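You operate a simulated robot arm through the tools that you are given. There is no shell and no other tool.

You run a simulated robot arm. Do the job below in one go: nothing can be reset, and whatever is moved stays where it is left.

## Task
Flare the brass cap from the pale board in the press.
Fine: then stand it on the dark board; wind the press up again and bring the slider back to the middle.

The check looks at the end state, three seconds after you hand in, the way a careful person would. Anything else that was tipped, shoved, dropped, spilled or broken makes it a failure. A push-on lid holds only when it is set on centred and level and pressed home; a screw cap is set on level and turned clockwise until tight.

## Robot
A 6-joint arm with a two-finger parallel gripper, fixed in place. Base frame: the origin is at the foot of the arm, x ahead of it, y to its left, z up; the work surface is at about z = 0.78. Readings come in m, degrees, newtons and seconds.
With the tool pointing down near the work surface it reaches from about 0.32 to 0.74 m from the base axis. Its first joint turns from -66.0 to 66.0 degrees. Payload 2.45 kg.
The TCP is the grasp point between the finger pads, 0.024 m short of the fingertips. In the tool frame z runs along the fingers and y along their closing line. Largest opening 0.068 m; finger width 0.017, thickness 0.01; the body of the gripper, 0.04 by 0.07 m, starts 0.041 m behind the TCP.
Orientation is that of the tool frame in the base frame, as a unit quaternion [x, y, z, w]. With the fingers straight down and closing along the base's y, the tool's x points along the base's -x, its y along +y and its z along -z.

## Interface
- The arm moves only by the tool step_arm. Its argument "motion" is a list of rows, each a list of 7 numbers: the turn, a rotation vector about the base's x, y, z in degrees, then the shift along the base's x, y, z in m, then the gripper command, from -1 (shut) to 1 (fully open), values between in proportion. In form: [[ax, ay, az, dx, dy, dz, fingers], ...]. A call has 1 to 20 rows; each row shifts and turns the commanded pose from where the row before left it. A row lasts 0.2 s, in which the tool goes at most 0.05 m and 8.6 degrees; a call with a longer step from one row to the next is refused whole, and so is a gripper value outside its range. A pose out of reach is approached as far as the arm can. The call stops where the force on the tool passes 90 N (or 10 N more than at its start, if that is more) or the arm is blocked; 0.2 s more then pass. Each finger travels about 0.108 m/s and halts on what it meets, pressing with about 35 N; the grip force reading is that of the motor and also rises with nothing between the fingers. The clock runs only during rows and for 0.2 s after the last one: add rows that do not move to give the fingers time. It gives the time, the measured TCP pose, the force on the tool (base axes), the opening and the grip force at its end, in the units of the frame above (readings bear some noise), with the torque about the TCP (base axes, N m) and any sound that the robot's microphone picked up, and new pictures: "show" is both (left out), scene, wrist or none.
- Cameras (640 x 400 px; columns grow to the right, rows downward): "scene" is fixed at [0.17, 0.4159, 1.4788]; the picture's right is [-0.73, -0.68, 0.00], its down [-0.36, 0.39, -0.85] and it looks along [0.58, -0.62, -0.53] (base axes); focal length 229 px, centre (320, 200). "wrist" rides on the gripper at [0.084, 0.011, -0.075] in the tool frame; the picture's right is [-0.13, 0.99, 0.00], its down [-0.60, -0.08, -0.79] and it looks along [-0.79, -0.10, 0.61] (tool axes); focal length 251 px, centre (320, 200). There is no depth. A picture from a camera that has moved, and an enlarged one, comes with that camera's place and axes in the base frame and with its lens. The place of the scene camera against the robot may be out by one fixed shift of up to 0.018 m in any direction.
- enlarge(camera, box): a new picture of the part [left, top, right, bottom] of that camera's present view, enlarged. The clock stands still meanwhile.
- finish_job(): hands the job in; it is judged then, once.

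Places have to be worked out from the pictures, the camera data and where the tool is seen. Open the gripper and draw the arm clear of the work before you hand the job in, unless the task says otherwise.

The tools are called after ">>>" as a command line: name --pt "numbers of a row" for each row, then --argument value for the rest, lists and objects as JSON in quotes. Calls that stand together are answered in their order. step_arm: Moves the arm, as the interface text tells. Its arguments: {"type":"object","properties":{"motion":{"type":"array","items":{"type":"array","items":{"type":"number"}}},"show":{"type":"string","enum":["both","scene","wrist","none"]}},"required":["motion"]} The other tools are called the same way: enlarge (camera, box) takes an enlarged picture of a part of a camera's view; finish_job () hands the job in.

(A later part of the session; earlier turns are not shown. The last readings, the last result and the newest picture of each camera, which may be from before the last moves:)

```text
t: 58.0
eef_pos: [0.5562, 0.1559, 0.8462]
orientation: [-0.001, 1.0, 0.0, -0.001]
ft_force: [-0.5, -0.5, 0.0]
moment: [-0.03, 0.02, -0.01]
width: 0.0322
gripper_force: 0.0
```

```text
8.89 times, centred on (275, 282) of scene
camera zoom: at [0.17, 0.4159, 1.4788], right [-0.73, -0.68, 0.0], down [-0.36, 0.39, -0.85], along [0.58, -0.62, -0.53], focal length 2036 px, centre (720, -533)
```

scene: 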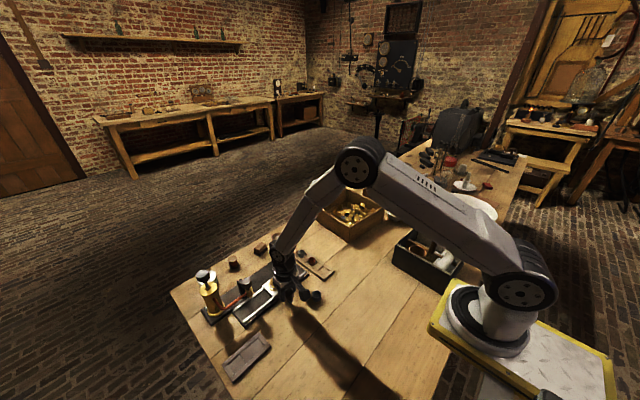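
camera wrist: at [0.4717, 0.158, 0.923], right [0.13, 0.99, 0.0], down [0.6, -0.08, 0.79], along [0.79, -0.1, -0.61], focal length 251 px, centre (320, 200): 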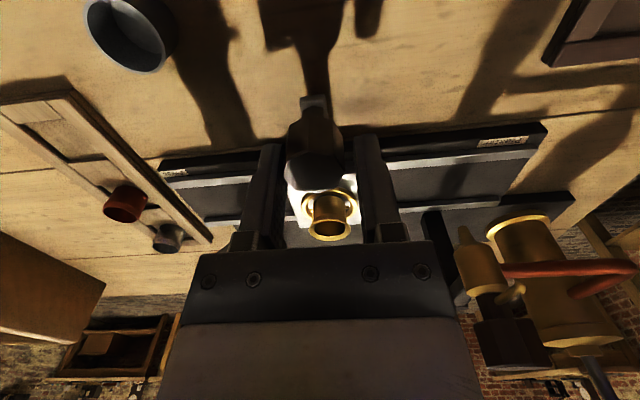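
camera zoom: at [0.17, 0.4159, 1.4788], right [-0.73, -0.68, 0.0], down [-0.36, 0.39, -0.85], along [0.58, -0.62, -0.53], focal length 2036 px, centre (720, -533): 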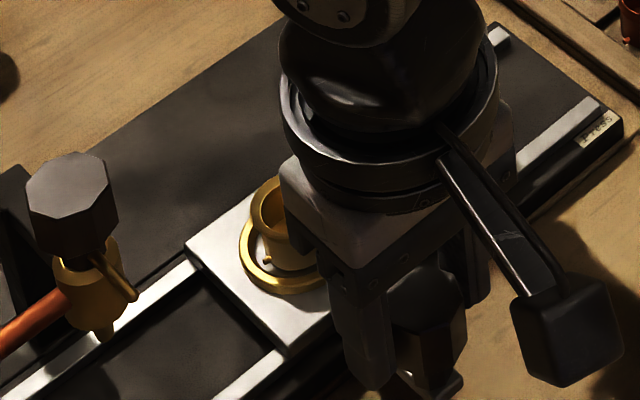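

The slider plate is back exactly where it was at the start (plate corners match). I open, rise, and hover over the flared cap.

>>> step_arm --pt "0 0 0 0 0 0 0.5" --pt "0 0 0 0 0 0 1" --pt "0 0 0 0 0 0 1" --pt "0 0 0 0 0 0.04 1" --pt "0 0 0 0 0 0.045 1" --pt "0 0 0 0.025 0 0.015 1" --pt "0 0 0 0.025 0 0 1" --pt "0 0 0 0.025 0 0 1" --pt "0 0 0 0 0 -0.03 1" --pt "0 0 0 0 0 0 1"

>>> enlarge --camera "wrist" --box '[240, 30, 400, 150]'

>>> enlarge --camera "scene" --box '[245, 260, 305, 305]'

```text
t: 60.2
eef_pos: [0.6309, 0.1551, 0.9182]
orientation: [0.0, 1.0, 0.0, 0.0]
ft_force: [0.9, 0.6, 0.6]
moment: [0.01, 0.01, 0.03]
width: 0.0679
gripper_force: 0.1
camera wrist: at [0.5462, 0.165, 0.9931], right [0.13, 0.99, 0.0], down [0.6, -0.08, 0.79], along [0.79, -0.1, -0.61], focal length 251 px, centre (320, 200)
```

scene: 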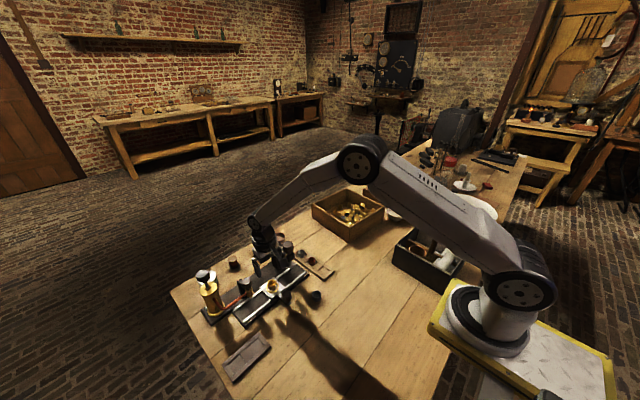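
wrist: 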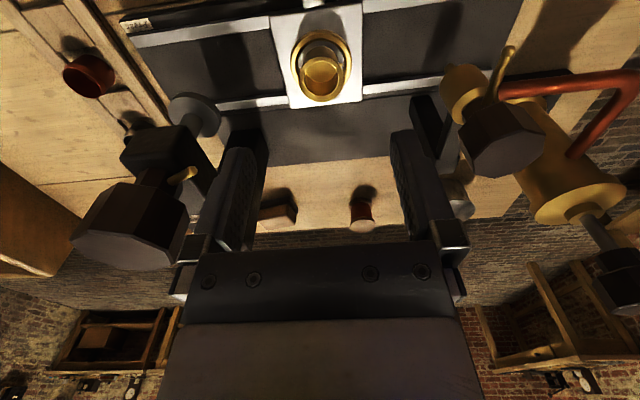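

```text
3.33 times, centred on (320, 90) of wrist
camera zoom: at [0.5462, 0.165, 0.9931], right [0.13, 0.99, 0.0], down [0.6, -0.08, 0.79], along [0.79, -0.1, -0.61], focal length 838 px, centre (320, 567)
```

zoom: 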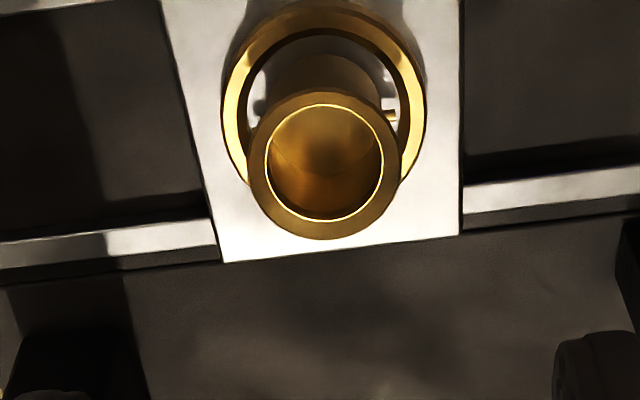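

```text
8.89 times, centred on (275, 282) of scene
camera zoom: at [0.17, 0.4159, 1.4788], right [-0.73, -0.68, 0.0], down [-0.36, 0.39, -0.85], along [0.58, -0.62, -0.53], focal length 2036 px, centre (720, -533)
```

zoom: 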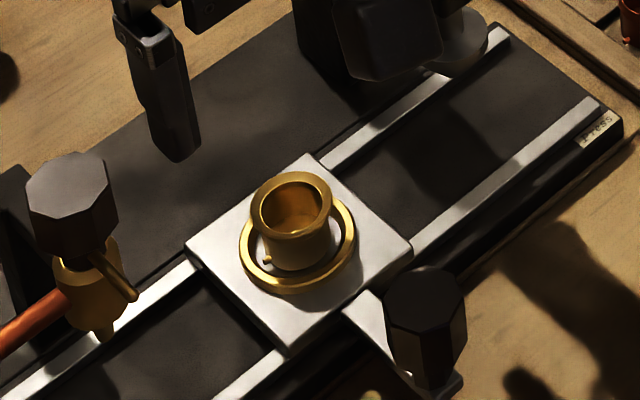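

The rim has flared to about 31 mm and the cap stands centred in the ring. I trim +1 mm in y and descend to grip height.

>>> step_arm --pt "0 0 0 0 0.001 -0.03 1" --pt "0 0 0 0 0 -0.03 1" --pt "0 0 0 0 0 -0.012 1" --pt "0 0 0 0 0 0 1" --show "wrist"

>>> enlarge --camera "wrist" --box '[240, 80, 400, 200]'

>>> enlarge --camera "scene" --box '[245, 260, 305, 305]'

```text
t: 61.2
eef_pos: [0.6322, 0.1585, 0.8458]
orientation: [0.0, 1.0, 0.0, 0.0]
ft_force: [0.3, -0.3, 0.0]
moment: [0.01, 0.01, 0.02]
width: 0.068
gripper_force: 0.1
camera wrist: at [0.5479, 0.1678, 0.9208], right [0.13, 0.99, 0.0], down [0.6, -0.08, 0.79], along [0.79, -0.1, -0.61], focal length 251 px, centre (320, 200)
```

wrist: 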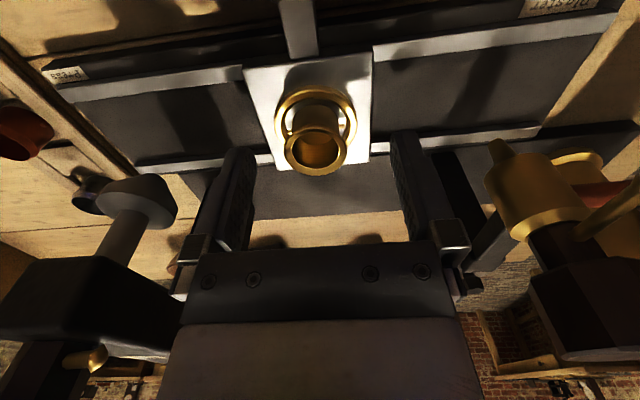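

```text
3.33 times, centred on (320, 140) of wrist
camera zoom: at [0.5479, 0.1678, 0.9208], right [0.13, 0.99, 0.0], down [0.6, -0.08, 0.79], along [0.79, -0.1, -0.61], focal length 838 px, centre (320, 400)
```

zoom: 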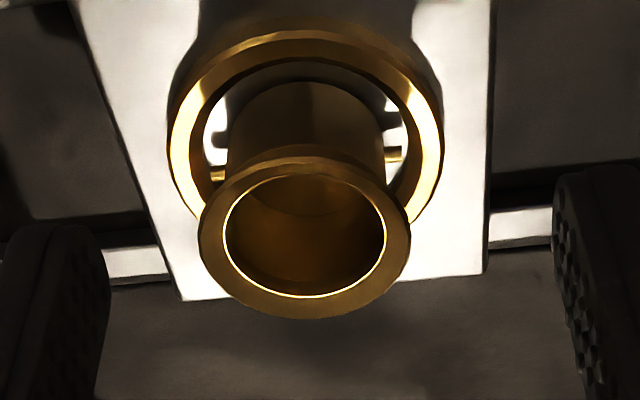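

```text
8.89 times, centred on (275, 282) of scene
camera zoom: at [0.17, 0.4159, 1.4788], right [-0.73, -0.68, 0.0], down [-0.36, 0.39, -0.85], along [0.58, -0.62, -0.53], focal length 2036 px, centre (720, -533)
```

zoom: 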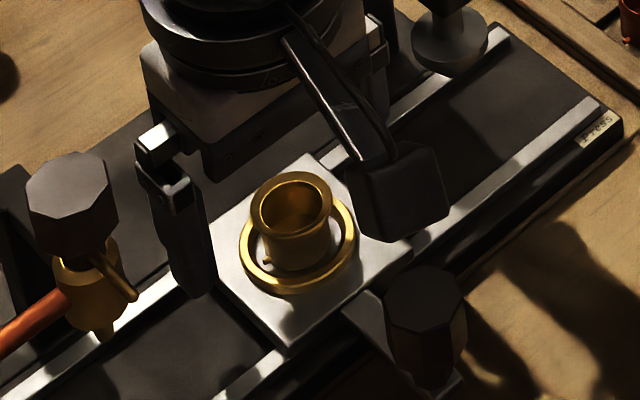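

The cap is ~2.3 mm to the -y side now, so I correct, go down, and then close slowly.

>>> step_arm --pt "0 0 0 -0.0005 -0.0023 -0.003 1" --pt "0 0 0 0 0 -0.004 0.6" --pt "0 0 0 0 0 0 0.3" --pt "0 0 0 0 0 0 0.15" --show "none"

>>> enlarge --camera "wrist" --box '[240, 80, 400, 200]'

```text
t: 62.2
eef_pos: [0.6319, 0.1531, 0.8386]
orientation: [-0.001, 1.0, -0.001, -0.001]
ft_force: [-0.5, 0.5, -0.4]
moment: [0.04, 0.03, -0.02]
width: 0.0392
gripper_force: 0.0
```

```text
3.33 times, centred on (320, 140) of wrist
camera zoom: at [0.5472, 0.1647, 0.9135], right [0.13, 0.99, 0.0], down [0.6, -0.08, 0.79], along [0.79, -0.1, -0.61], focal length 838 px, centre (320, 400)
```

zoom: 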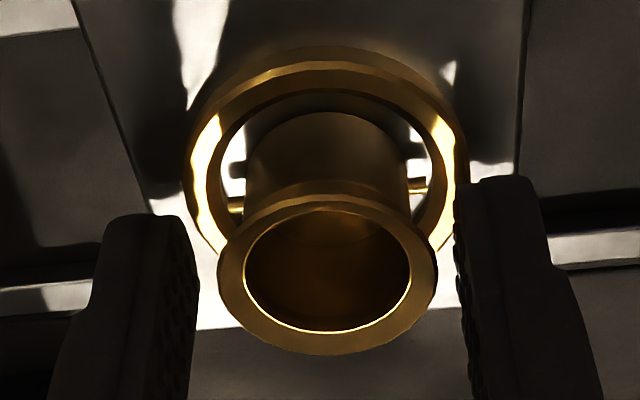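

The cap is now exactly mid-way between the fingers. I close the grip.

>>> step_arm --pt "0 0 0 0 0 0 0" --pt "0 0 0 0 0 0 -0.1" --pt "0 0 0 0 0 0 -0.3" --pt "0 0 0 0 0 0 -0.3" --pt "0 0 0 0 0 0 -0.3" --show "none"

>>> enlarge --camera "wrist" --box '[240, 80, 400, 200]'

>>> enlarge --camera "scene" --box '[245, 260, 305, 305]'

```text
t: 63.4
eef_pos: [0.6323, 0.1545, 0.8374]
orientation: [0.0, 1.0, -0.001, 0.0]
ft_force: [-0.1, -0.4, -0.3]
moment: [0.01, -0.01, 0.01]
width: 0.025
gripper_force: 1.0
```

```text
3.33 times, centred on (320, 140) of wrist
camera zoom: at [0.5472, 0.1647, 0.9136], right [0.13, 0.99, 0.0], down [0.6, -0.08, 0.79], along [0.79, -0.1, -0.61], focal length 838 px, centre (320, 400)
```

zoom: 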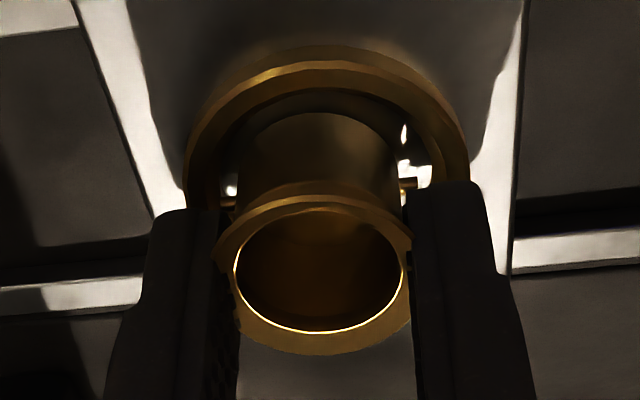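

```text
8.89 times, centred on (275, 282) of scene
camera zoom: at [0.17, 0.4159, 1.4788], right [-0.73, -0.68, 0.0], down [-0.36, 0.39, -0.85], along [0.58, -0.62, -0.53], focal length 2036 px, centre (720, -533)
```

zoom: 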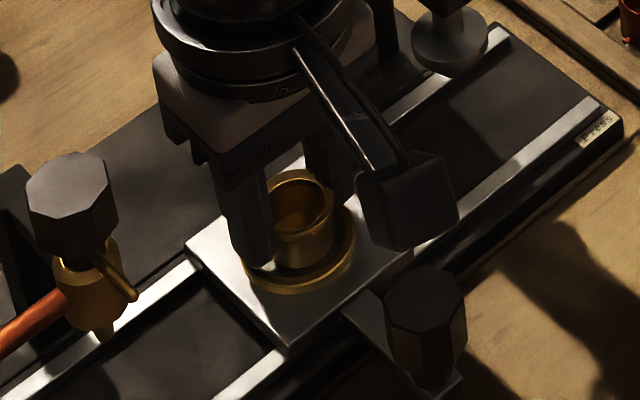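

The fingers have closed to 25 mm on the cap's body but not squeezed yet. I tighten the grip.

>>> step_arm --pt "0 0 0 0 0 0 -0.5" --pt "0 0 0 0 0 0 -0.6" --pt "0 0 0 0 0 0 -0.6" --show "none"

>>> enlarge --camera "wrist" --box '[240, 80, 400, 200]'

```text
t: 64.2
eef_pos: [0.633, 0.1533, 0.8369]
orientation: [0.0, 1.0, 0.0, 0.0]
ft_force: [-0.5, -0.2, -0.2]
moment: [0.01, 0.02, 0.01]
width: 0.0225
gripper_force: 35.1
```

```text
3.33 times, centred on (320, 140) of wrist
camera zoom: at [0.5473, 0.1647, 0.9137], right [0.13, 0.99, 0.0], down [0.6, -0.08, 0.79], along [0.79, -0.1, -0.61], focal length 838 px, centre (320, 400)
```

zoom: 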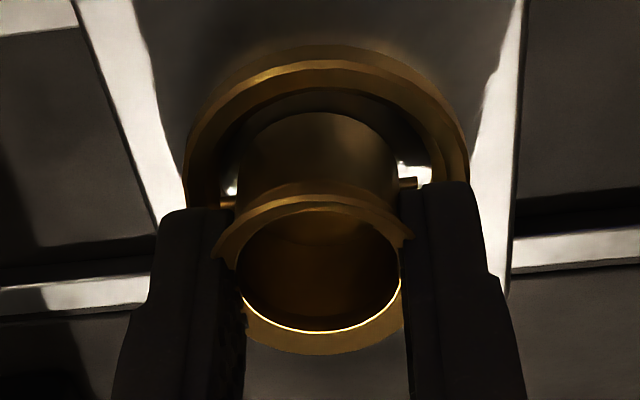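

The cap is held with 35 N. I lift straight up, draw back to x≈0.53, then travel toward the dark board.

>>> step_arm --pt "0 0 0 0 0 0.01 -0.6" --pt "0 0 0 0 0 0.03 -0.6" --pt "0 0 0 0 0 0.04 -0.6" --pt "0 0 0 0 0 0.04 -0.6" --pt "0 0 0 -0.035 0 0 -0.6" --pt "0 0 0 -0.035 0 0 -0.6" --pt "0 0 0 -0.035 0 0 -0.6" --pt "0 0 0 0 0.035 0 -0.6" --pt "0 0 0 0 0.04 0 -0.6" --pt "0 0 0 0 0.04 0 -0.6" --pt "0 0 0 0 0.04 0 -0.6" --pt "0 0 0 0 0.02 0 -0.6" --pt "0 0 0 0 0 0 -0.6"

>>> enlarge --camera "wrist" --box '[200, 0, 440, 180]'

>>> enlarge --camera "scene" --box '[205, 270, 305, 390]'

```text
t: 67.0
eef_pos: [0.5279, 0.3285, 0.958]
orientation: [0.001, 1.0, -0.001, 0.0]
ft_force: [1.0, -0.6, 0.1]
moment: [-0.01, 0.01, 0.01]
width: 0.023
gripper_force: 35.6
camera wrist: at [0.4433, 0.3384, 1.0332], right [0.13, 0.99, 0.0], down [0.6, -0.08, 0.79], along [0.79, -0.1, -0.61], focal length 251 px, centre (320, 200)
```

scene: 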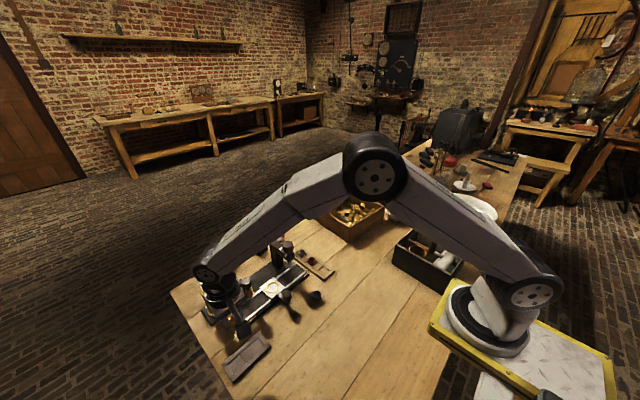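
wrist: 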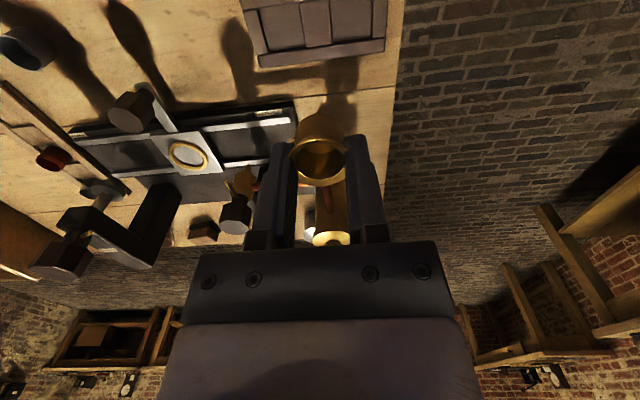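

```text
2.22 times, centred on (320, 90) of wrist
camera zoom: at [0.4433, 0.3384, 1.0332], right [0.13, 0.99, 0.0], down [0.6, -0.08, 0.79], along [0.79, -0.1, -0.61], focal length 559 px, centre (320, 444)
```

zoom: 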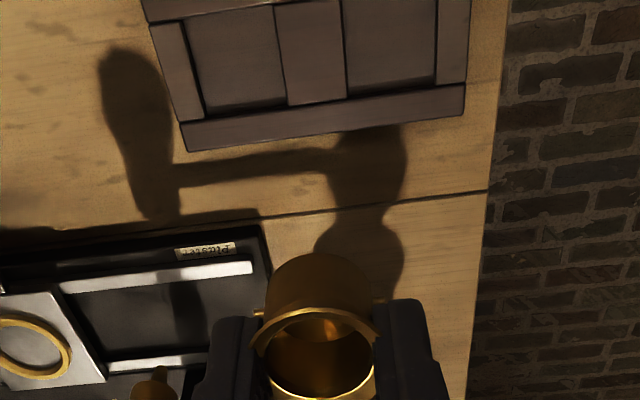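

```text
3.33 times, centred on (255, 330) of scene
camera zoom: at [0.17, 0.416, 1.4788], right [-0.73, -0.68, 0.0], down [-0.36, 0.39, -0.85], along [0.58, -0.62, -0.53], focal length 763 px, centre (537, -233)
```

zoom: 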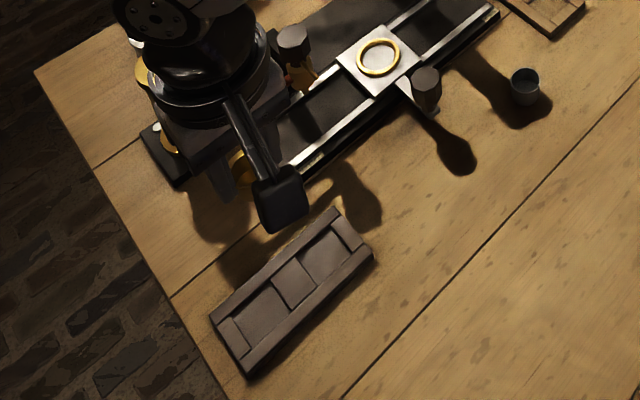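

The cap is safely in the air. The dark board is at the picture's edge, so I pull back toward the base to see it whole.

>>> step_arm --pt "0 0 0 -0.04 0 0 -0.6" --pt "0 0 0 -0.04 0 0 -0.6" --pt "0 0 0 -0.03 0 0 -0.6" --pt "0 0 0 0 0 0 -0.6"

>>> enlarge --camera "wrist" --box '[240, 20, 440, 145]'

>>> enlarge --camera "scene" --box '[215, 325, 285, 390]'

```text
t: 68.0
eef_pos: [0.4158, 0.3285, 0.9582]
orientation: [0.0, 1.0, 0.0, 0.0]
ft_force: [-0.5, -0.2, 0.2]
moment: [0.0, -0.03, 0.0]
width: 0.023
gripper_force: 35.1
camera wrist: at [0.3312, 0.3392, 1.0331], right [0.13, 0.99, 0.0], down [0.6, -0.08, 0.79], along [0.79, -0.1, -0.61], focal length 251 px, centre (320, 200)
```

scene: 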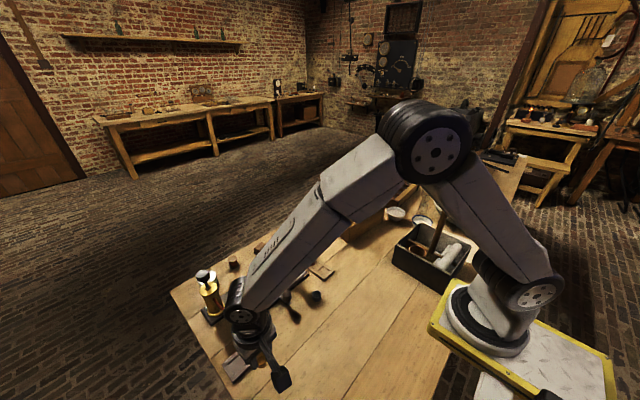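
wrist: 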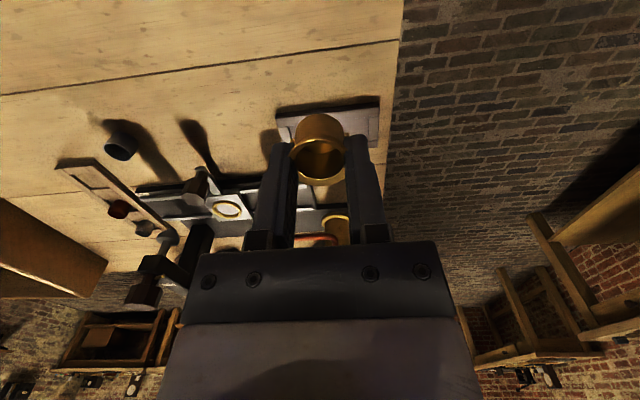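

```text
3.20 times, centred on (340, 82) of wrist
camera zoom: at [0.3312, 0.3392, 1.0331], right [0.13, 0.99, 0.0], down [0.6, -0.08, 0.79], along [0.79, -0.1, -0.61], focal length 805 px, centre (256, 576)
```

zoom: 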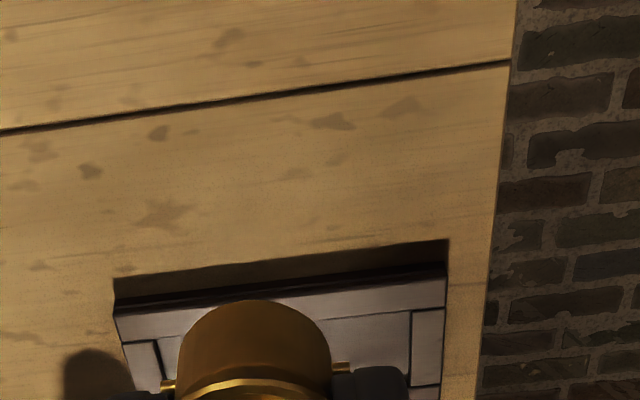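

```text
6.15 times, centred on (250, 358) of scene
camera zoom: at [0.17, 0.4159, 1.4788], right [-0.73, -0.68, 0.0], down [-0.36, 0.39, -0.85], along [0.58, -0.62, -0.53], focal length 1409 px, centre (751, -769)
```

zoom: 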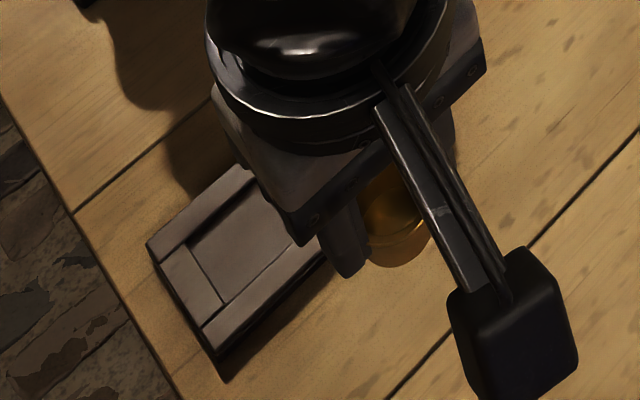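

The cap hides the board. I step sideways (-y) and slightly forward so the board shows beside the cap.

>>> step_arm --pt "0 0 0 0.02 -0.04 0 -0.6" --pt "0 0 0 0.02 -0.04 0 -0.6" --pt "0 0 0 0 -0.02 0 -0.6" --pt "0 0 0 0 0 0 -0.6"

>>> enlarge --camera "wrist" --box '[350, 20, 550, 145]'

>>> enlarge --camera "scene" --box '[215, 325, 285, 390]'

```text
t: 69.0
eef_pos: [0.4564, 0.2283, 0.9574]
orientation: [0.0, 1.0, 0.0, -0.001]
ft_force: [0.0, -0.1, 0.0]
moment: [0.02, -0.02, 0.0]
width: 0.0229
gripper_force: 34.9
camera wrist: at [0.3714, 0.238, 1.0328], right [0.13, 0.99, 0.0], down [0.6, -0.08, 0.79], along [0.79, -0.1, -0.61], focal length 251 px, centre (320, 200)
```

scene: 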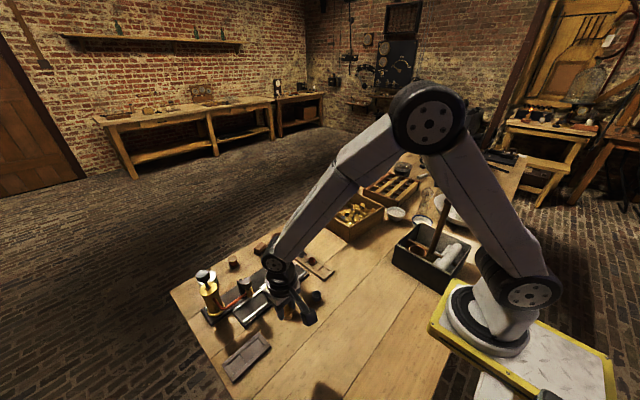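
wrist: 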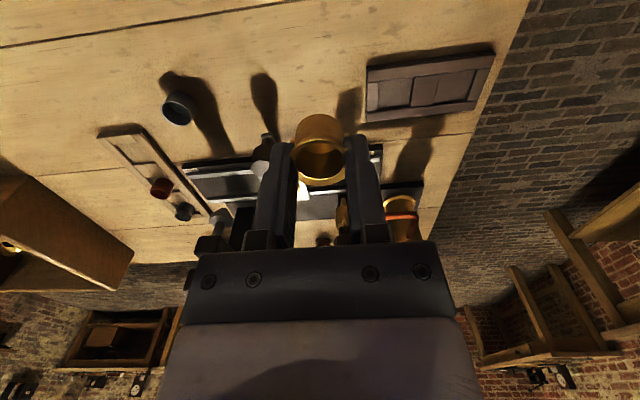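

```text
3.20 times, centred on (450, 82) of wrist
camera zoom: at [0.3714, 0.238, 1.0328], right [0.13, 0.99, 0.0], down [0.6, -0.08, 0.79], along [0.79, -0.1, -0.61], focal length 805 px, centre (-96, 576)
```

zoom: 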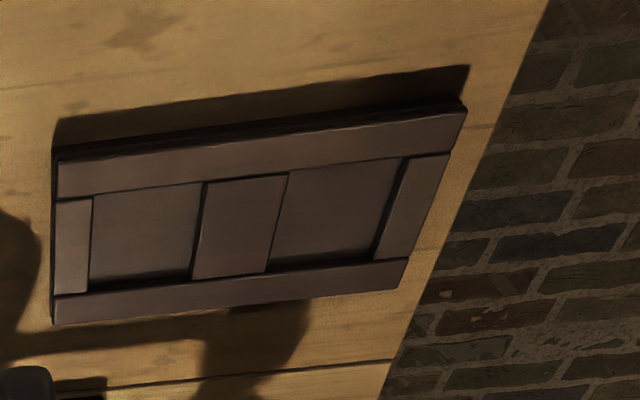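

```text
6.15 times, centred on (250, 358) of scene
camera zoom: at [0.17, 0.4159, 1.4788], right [-0.73, -0.68, 0.0], down [-0.36, 0.39, -0.85], along [0.58, -0.62, -0.53], focal length 1409 px, centre (751, -769)
```

zoom: 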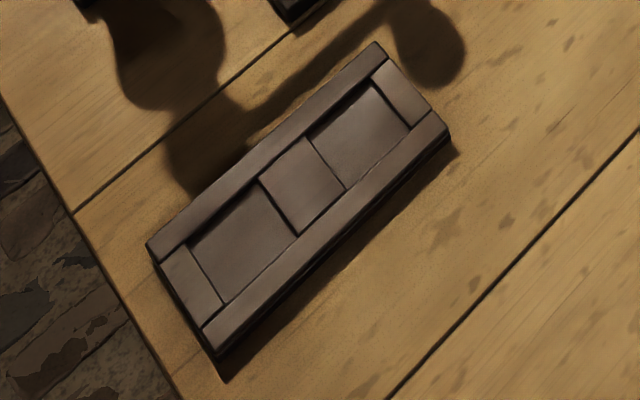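

The dark board has two pockets either side of a raised block. The nearer one (-y side) is about 33 × 33 mm, centred near (0.523, 0.298), floor z≈0.788. I move above that pocket.

>>> step_arm --pt "0 0 0 0.025 0.025 0 -0.6" --pt "0 0 0 0.025 0.025 -0.01 -0.6" --pt "0 0 0 0.0175 0.0195 -0.03 -0.6" --pt "0 0 0 0 0 -0.04 -0.6" --pt "0 0 0 0 0 0 -0.6"

>>> enlarge --camera "wrist" --box '[240, 40, 400, 190]'

>>> enlarge --camera "scene" --box '[215, 305, 285, 390]'

```text
t: 70.2
eef_pos: [0.5218, 0.2968, 0.8802]
orientation: [0.0, 1.0, 0.0, 0.0]
ft_force: [-0.4, 0.2, 0.0]
moment: [0.03, 0.03, 0.02]
width: 0.0227
gripper_force: 34.9
camera wrist: at [0.4378, 0.3076, 0.9544], right [0.13, 0.99, 0.0], down [0.6, -0.08, 0.79], along [0.79, -0.1, -0.61], focal length 251 px, centre (320, 200)
```

scene: 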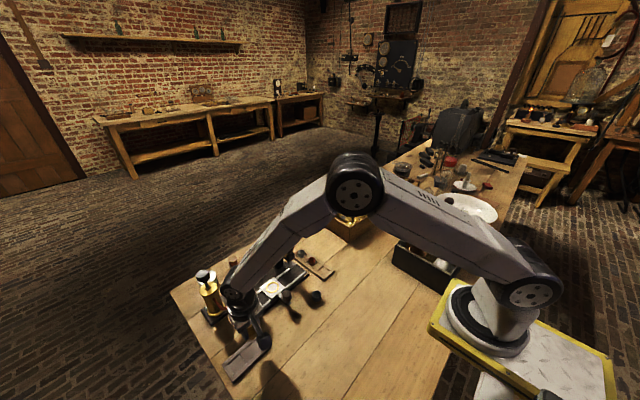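
wrist: 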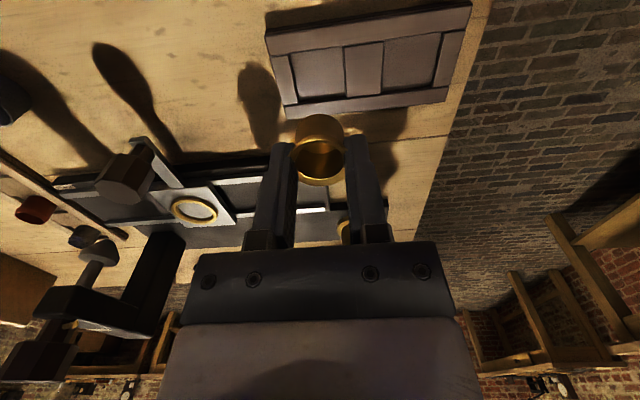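

```text
2.67 times, centred on (320, 115) of wrist
camera zoom: at [0.4378, 0.3076, 0.9544], right [0.13, 0.99, 0.0], down [0.6, -0.08, 0.79], along [0.79, -0.1, -0.61], focal length 670 px, centre (320, 427)
```

zoom: 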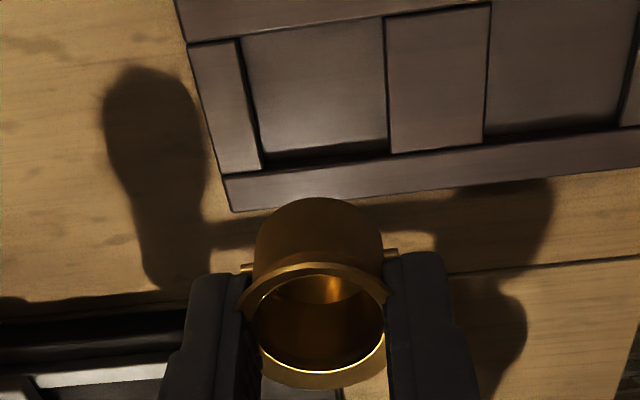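

```text
4.71 times, centred on (250, 348) of scene
camera zoom: at [0.17, 0.4159, 1.4788], right [-0.73, -0.68, 0.0], down [-0.36, 0.39, -0.85], along [0.58, -0.62, -0.53], focal length 1078 px, centre (649, -494)
```

zoom: 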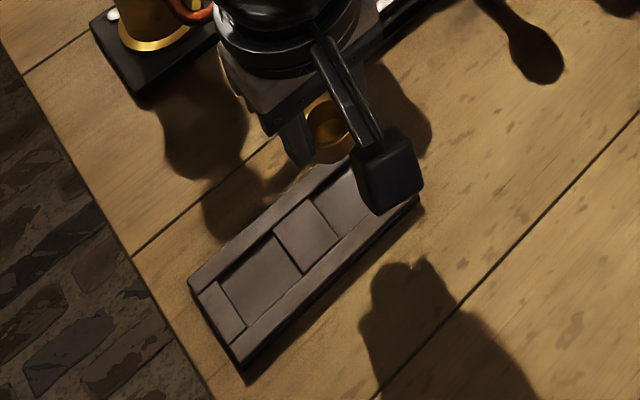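

The cap is nearly above the pocket (centre ≈ 0.520, 0.2975). I trim and lower to about 1 cm above the floor, then check.

>>> step_arm --pt "0 0 0 -0.001 0.0005 -0.025 -0.6" --pt "0 0 0 0 0 -0.021 -0.6" --pt "0 0 0 0 0 0 -0.6" --show "wrist"

>>> enlarge --camera "wrist" --box '[240, 60, 400, 190]'

>>> enlarge --camera "scene" --box '[225, 315, 285, 380]'

```text
t: 71.0
eef_pos: [0.5225, 0.2989, 0.8326]
orientation: [0.0, 1.0, 0.0, 0.0]
ft_force: [0.3, 0.1, -0.2]
moment: [0.03, 0.02, 0.01]
width: 0.0232
gripper_force: 34.8
camera wrist: at [0.4381, 0.3093, 0.9076], right [0.13, 0.99, 0.0], down [0.6, -0.08, 0.79], along [0.79, -0.1, -0.61], focal length 251 px, centre (320, 200)
```

wrist: 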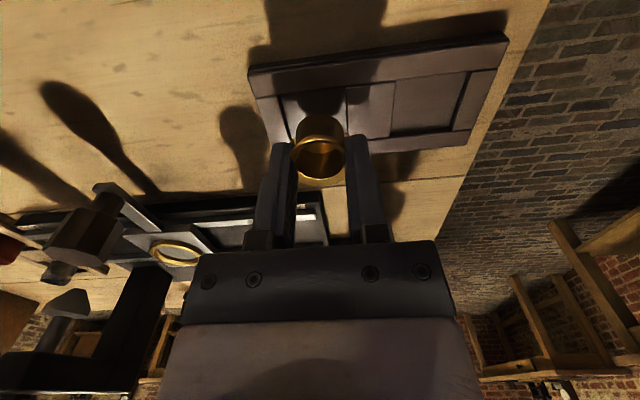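

```text
3.08 times, centred on (320, 125) of wrist
camera zoom: at [0.4381, 0.3093, 0.9076], right [0.13, 0.99, 0.0], down [0.6, -0.08, 0.79], along [0.79, -0.1, -0.61], focal length 774 px, centre (320, 431)
```

zoom: 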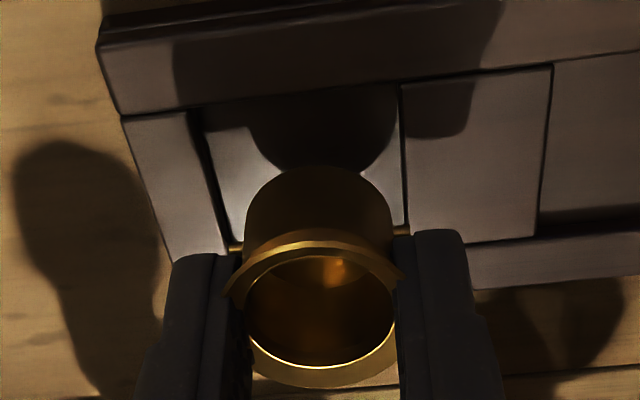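

```text
6.15 times, centred on (255, 348) of scene
camera zoom: at [0.17, 0.4159, 1.4788], right [-0.73, -0.68, 0.0], down [-0.36, 0.39, -0.85], along [0.58, -0.62, -0.53], focal length 1409 px, centre (720, -708)
```

zoom: 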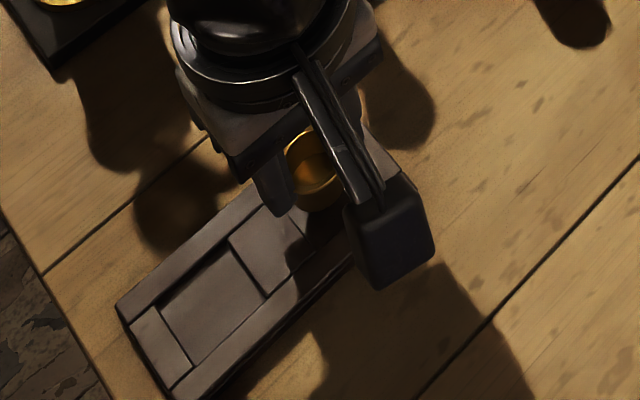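

The cap is ~1 mm too far +y and ~3.5 mm too far forward for the pocket. I correct and lower a little more.

>>> step_arm --pt "0 0 0 -0.0035 -0.001 0 -0.6" --pt "0 0 0 0 0 -0.005 -0.6" --pt "0 0 0 0 0 0 -0.6" --show "none"

>>> enlarge --camera "wrist" --box '[260, 60, 380, 160]'

>>> enlarge --camera "scene" --box '[250, 325, 290, 355]'

```text
t: 71.8
eef_pos: [0.5186, 0.2983, 0.8273]
orientation: [0.0, 1.0, 0.0, 0.001]
ft_force: [0.2, -0.9, -0.6]
moment: [-0.02, 0.02, -0.02]
width: 0.023
gripper_force: 34.8
```

```text
4.00 times, centred on (320, 110) of wrist
camera zoom: at [0.434, 0.3084, 0.9025], right [0.13, 0.99, 0.0], down [0.6, -0.08, 0.79], along [0.79, -0.1, -0.61], focal length 1006 px, centre (320, 560)
```

zoom: 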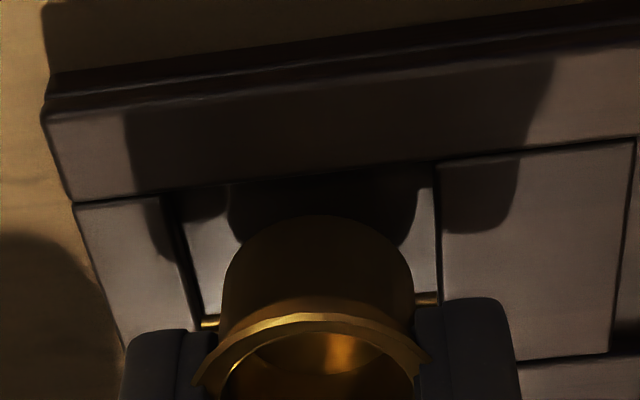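

```text
13.33 times, centred on (270, 340) of scene
camera zoom: at [0.17, 0.4159, 1.4788], right [-0.73, -0.68, 0.0], down [-0.36, 0.39, -0.85], along [0.58, -0.62, -0.53], focal length 3053 px, centre (987, -1667)
```

zoom: 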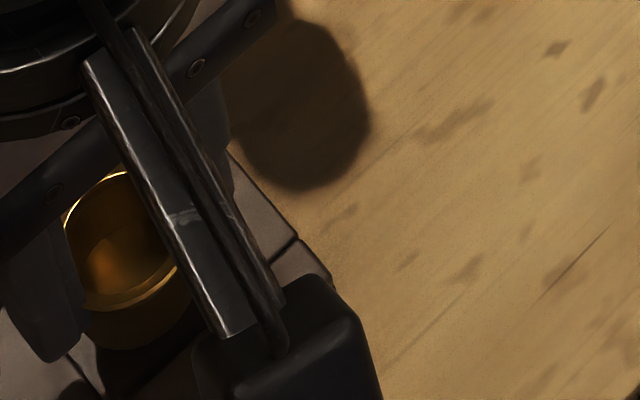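

Now there are even gaps left and right and ~4 mm at the near side. I lower in small steps until contact.

>>> step_arm --pt "0 0 0 0 0 -0.003 -0.6" --pt "0 0 0 0 0 -0.002 -0.6" --pt "0 0 0 0 0 0 -0.6" --show "none"

>>> enlarge --camera "wrist" --box '[260, 60, 380, 160]'

```text
t: 72.6
eef_pos: [0.5187, 0.2988, 0.8227]
orientation: [0.0, 1.0, -0.001, 0.0]
ft_force: [-0.5, -1.2, 0.6]
moment: [0.02, 0.01, 0.01]
width: 0.0229
gripper_force: 35.1
```

```text
4.00 times, centred on (320, 110) of wrist
camera zoom: at [0.4344, 0.3086, 0.8981], right [0.13, 0.99, 0.0], down [0.6, -0.08, 0.79], along [0.79, -0.1, -0.61], focal length 1006 px, centre (320, 560)
```

zoom: 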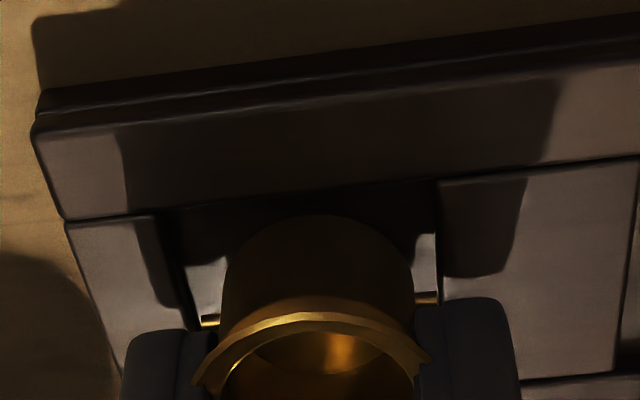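

Still no contact. I continue 1 mm at a time.

>>> step_arm --pt "0 0 0 0 0 -0.001 -0.6" --pt "0 0 0 0 0 -0.001 -0.6" --pt "0 0 0 0 0 0 -0.6" --show "none"

>>> enlarge --camera "wrist" --box '[260, 60, 380, 160]'

```text
t: 73.4
eef_pos: [0.5195, 0.2985, 0.8222]
orientation: [0.0, 1.0, -0.001, 0.0]
ft_force: [-0.1, -0.7, 0.2]
moment: [0.01, 0.01, 0.03]
width: 0.0227
gripper_force: 35.5
```

```text
4.00 times, centred on (320, 110) of wrist
camera zoom: at [0.434, 0.3087, 0.8959], right [0.13, 0.99, 0.0], down [0.6, -0.08, 0.79], along [0.79, -0.1, -0.61], focal length 1006 px, centre (320, 560)
```

zoom: 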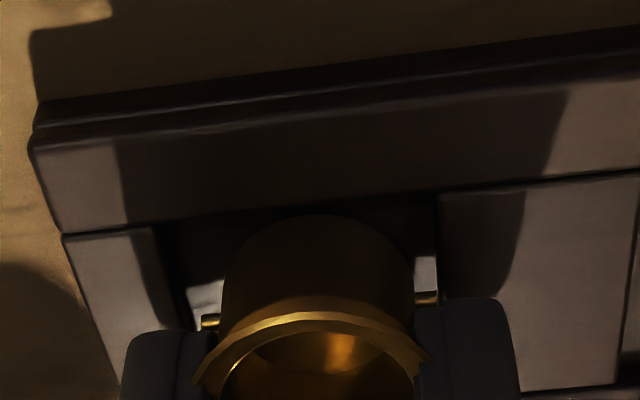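

No contact at TCP z≈0.821. I go 2 mm further in 1 mm steps.

>>> step_arm --pt "0 0 0 0 0 -0.001 -0.6" --pt "0 0 0 0 0 -0.001 -0.6" --pt "0 0 0 0 0 0 -0.6" --show "none"

>>> enlarge --camera "wrist" --box '[260, 60, 380, 160]'

```text
t: 74.2
eef_pos: [0.5185, 0.2989, 0.8191]
orientation: [0.0, 1.0, 0.0, 0.001]
ft_force: [-1.1, -0.1, 6.6]
moment: [0.04, 0.08, 0.02]
width: 0.0229
gripper_force: 35.0
```

```text
4.00 times, centred on (320, 110) of wrist
camera zoom: at [0.4342, 0.3092, 0.8943], right [0.13, 0.99, 0.0], down [0.6, -0.08, 0.79], along [0.79, -0.1, -0.61], focal length 1006 px, centre (320, 560)
```

zoom: 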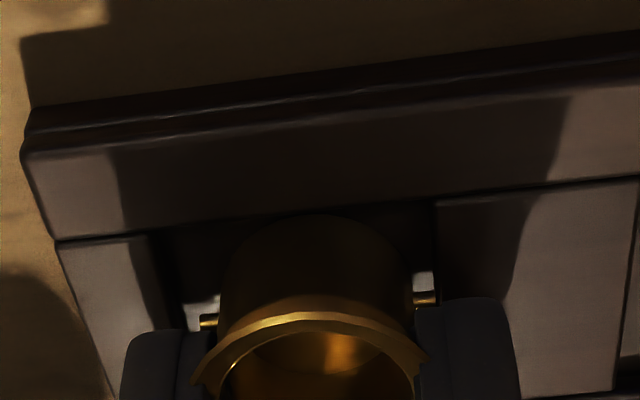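

Contact of 6.6 N: the cap is down on the pocket floor. I ease off half a millimetre, open the fingers, and rise straight up.

>>> step_arm --pt "0 0 0 0 0 0.0006 -0.6" --pt "0 0 0 0 0 0 -0.2" --pt "0 0 0 0 0 0 0.2" --pt "0 0 0 0 0 0 0.5" --pt "0 0 0 0 0 0 0.5" --pt "0 0 0 0 0 0.01 0.5" --pt "0 0 0 0 0 0.03 0.5" --pt "0 0 0 0 0 0.04 0.5" --pt "0 0 0 0 0 0.04 0.5" --pt "0 0 0 0 0 0 0.5"

>>> enlarge --camera "wrist" --box '[240, 10, 400, 110]'

>>> enlarge --camera "scene" --box '[215, 315, 285, 380]'

```text
t: 76.4
eef_pos: [0.5168, 0.2978, 0.9405]
orientation: [0.0, 1.0, 0.0, 0.0]
ft_force: [1.2, 0.0, -0.6]
moment: [0.0, 0.0, -0.01]
width: 0.051
gripper_force: 0.1
camera wrist: at [0.4324, 0.3084, 1.0153], right [0.13, 0.99, 0.0], down [0.6, -0.08, 0.79], along [0.79, -0.1, -0.61], focal length 251 px, centre (320, 200)
```

scene: 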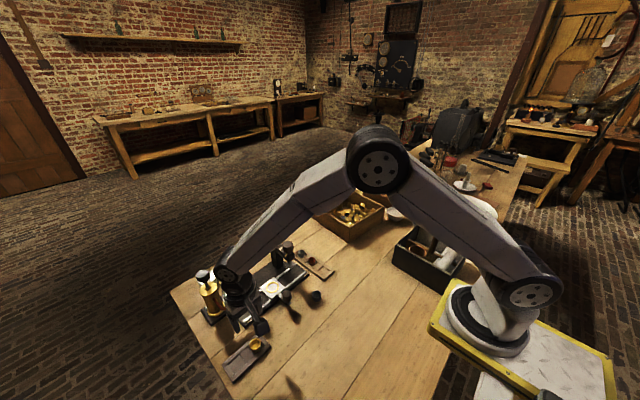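
wrist: 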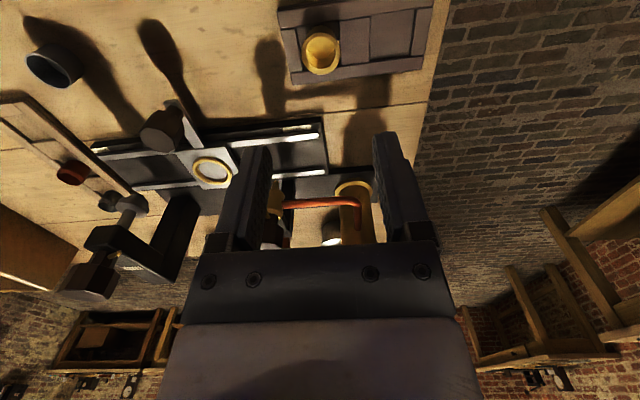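

```text
4.00 times, centred on (320, 60) of wrist
camera zoom: at [0.4324, 0.3084, 1.0153], right [0.13, 0.99, 0.0], down [0.6, -0.08, 0.79], along [0.79, -0.1, -0.61], focal length 1006 px, centre (320, 760)
```

zoom: 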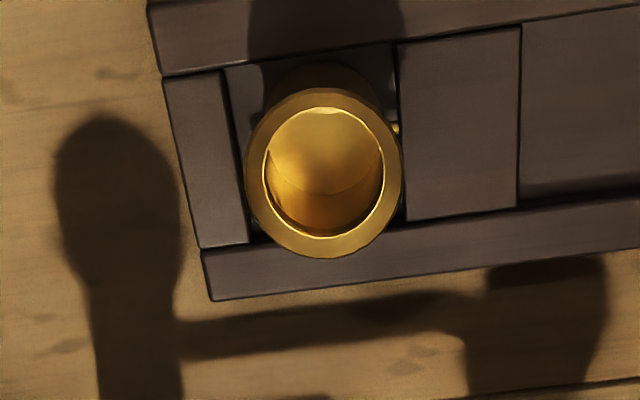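

```text
6.15 times, centred on (250, 348) of scene
camera zoom: at [0.17, 0.4159, 1.4788], right [-0.73, -0.68, 0.0], down [-0.36, 0.39, -0.85], along [0.58, -0.62, -0.53], focal length 1409 px, centre (751, -708)
```

zoom: 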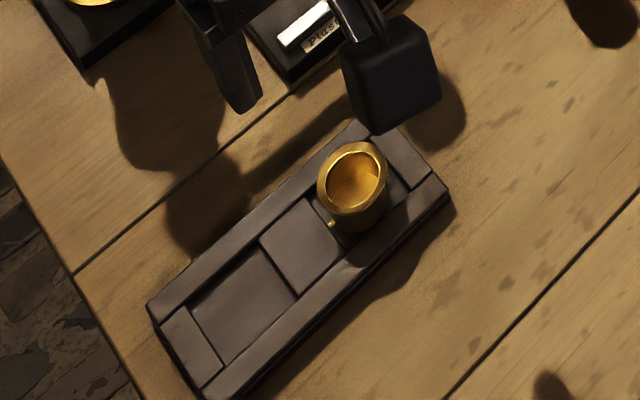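

The cap stands in the pocket. I zoom in to confirm it is level and that no lug is perched on the block.

>>> enlarge --camera "wrist" --box '[290, 15, 355, 80]'

>>> enlarge --camera "scene" --box '[240, 330, 275, 360]'

>>> enlarge --camera "scene" --box '[190, 230, 340, 330]'

```text
6.15 times, centred on (322, 48) of wrist
camera zoom: at [0.4324, 0.3084, 1.0153], right [0.13, 0.99, 0.0], down [0.6, -0.08, 0.79], along [0.79, -0.1, -0.61], focal length 1547 px, centre (305, 1138)
```

zoom: 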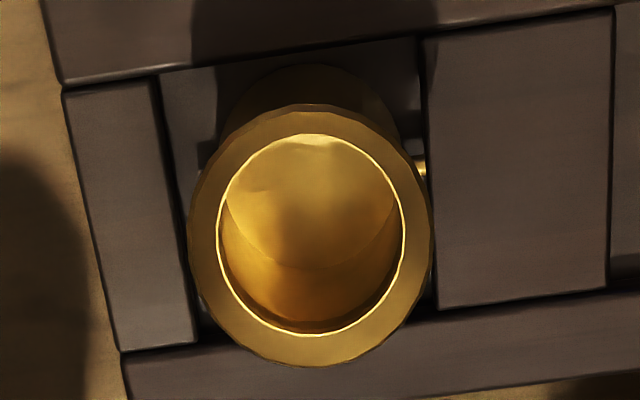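

```text
13.33 times, centred on (258, 345) of scene
camera zoom: at [0.17, 0.4159, 1.4788], right [-0.73, -0.68, 0.0], down [-0.36, 0.39, -0.85], along [0.58, -0.62, -0.53], focal length 3053 px, centre (1153, -1733)
```

zoom: 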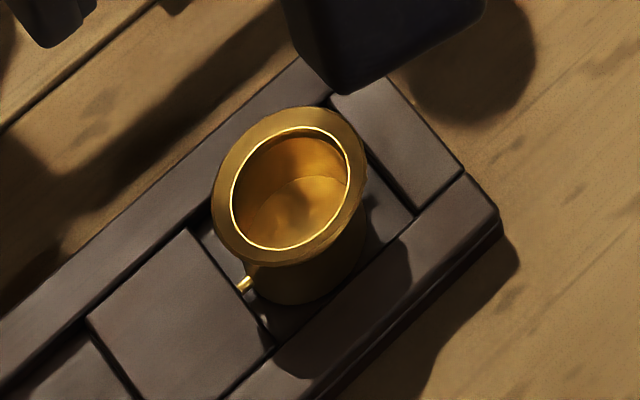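

```text
4.00 times, centred on (265, 280) of scene
camera zoom: at [0.17, 0.4159, 1.4788], right [-0.73, -0.68, 0.0], down [-0.36, 0.39, -0.85], along [0.58, -0.62, -0.53], focal length 916 px, centre (540, -120)
```

zoom: 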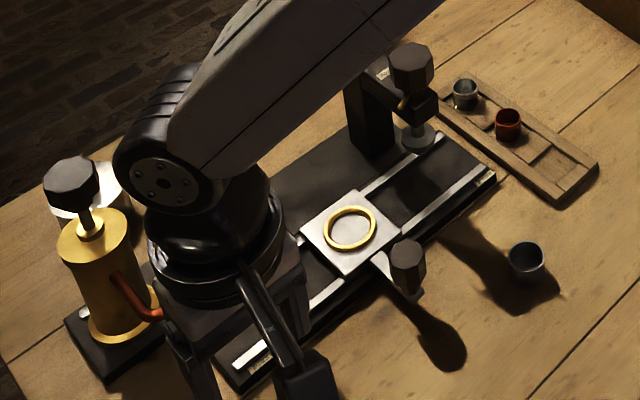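

It looks seated. For certainty I back the arm toward the base and look at the cap from a lower angle.

>>> step_arm --pt "0 0 0 -0.04 0 0.01 1" --pt "0 0 0 -0.04 0 0 1" --pt "0 0 0 -0.04 0 -0.02 1" --pt "0 0 0 -0.01 0 -0.03 1" --pt "0 0 0 0 0 0 1"

>>> enlarge --camera "wrist" --box '[270, 110, 390, 210]'

>>> enlarge --camera "scene" --box '[240, 330, 275, 360]'

```text
t: 77.6
eef_pos: [0.3872, 0.299, 0.8979]
orientation: [0.0, 1.0, 0.0, 0.001]
ft_force: [0.0, -0.1, 0.7]
moment: [-0.03, 0.02, -0.01]
width: 0.0678
gripper_force: 0.1
camera wrist: at [0.3043, 0.3089, 0.9733], right [0.13, 0.99, 0.0], down [0.6, -0.08, 0.79], along [0.79, -0.1, -0.61], focal length 251 px, centre (320, 200)
```

scene: 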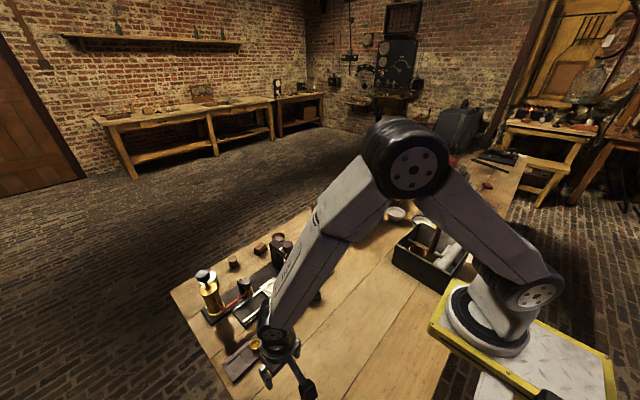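
wrist: 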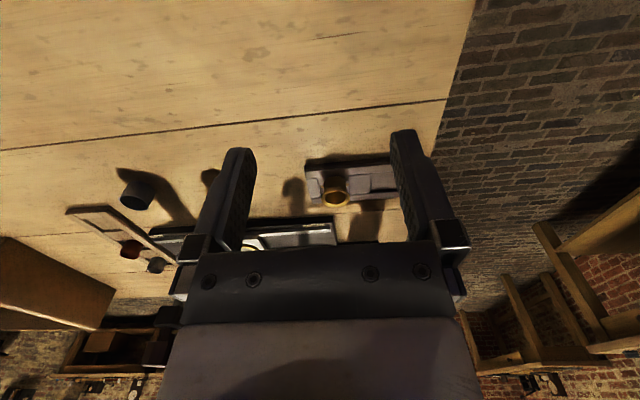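

```text
4.00 times, centred on (330, 160) of wrist
camera zoom: at [0.3043, 0.3089, 0.9733], right [0.13, 0.99, 0.0], down [0.6, -0.08, 0.79], along [0.79, -0.1, -0.61], focal length 1006 px, centre (280, 360)
```

zoom: 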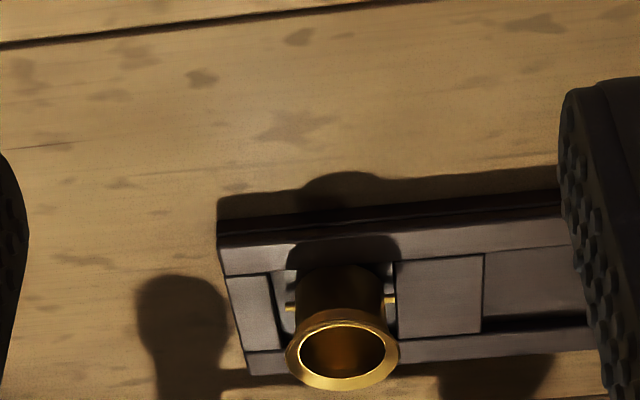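

```text
13.33 times, centred on (258, 345) of scene
camera zoom: at [0.17, 0.4159, 1.4788], right [-0.73, -0.68, 0.0], down [-0.36, 0.39, -0.85], along [0.58, -0.62, -0.53], focal length 3053 px, centre (1153, -1733)
```

zoom: 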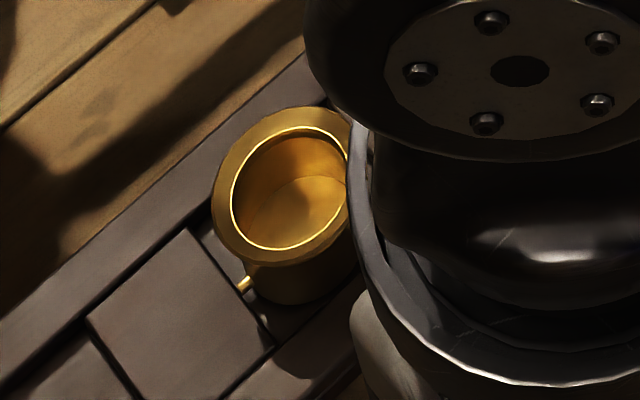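

I enlarge this lower-angle view of the cap.

>>> enlarge --camera "wrist" --box '[314, 160, 364, 212]'

>>> enlarge --camera "wrist" --box '[60, 150, 260, 290]'

```text
7.69 times, centred on (339, 186) of wrist
camera zoom: at [0.3043, 0.3089, 0.9733], right [0.13, 0.99, 0.0], down [0.6, -0.08, 0.79], along [0.79, -0.1, -0.61], focal length 1934 px, centre (174, 308)
```

zoom: 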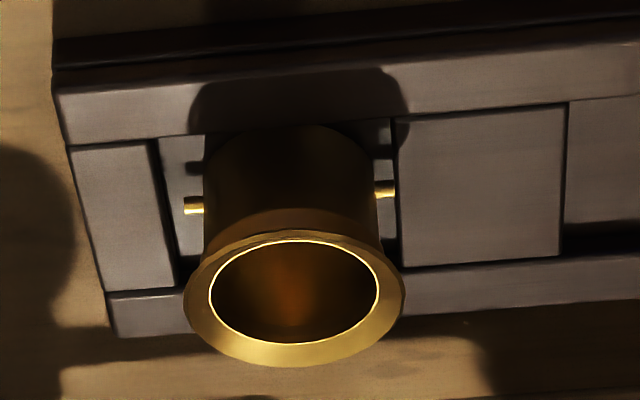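

```text
2.86 times, centred on (160, 220) of wrist
camera zoom: at [0.3043, 0.3089, 0.9733], right [0.13, 0.99, 0.0], down [0.6, -0.08, 0.79], along [0.79, -0.1, -0.61], focal length 718 px, centre (777, 143)
```

zoom: 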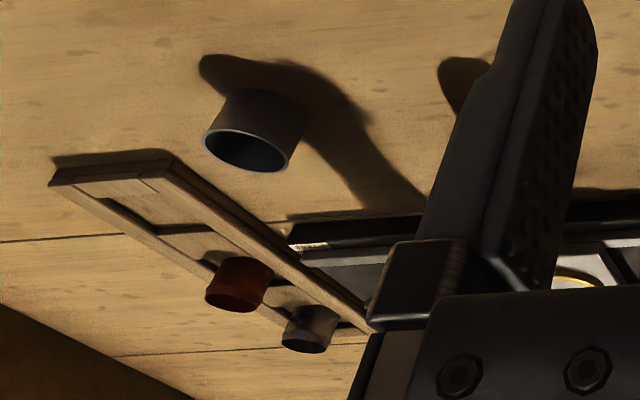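

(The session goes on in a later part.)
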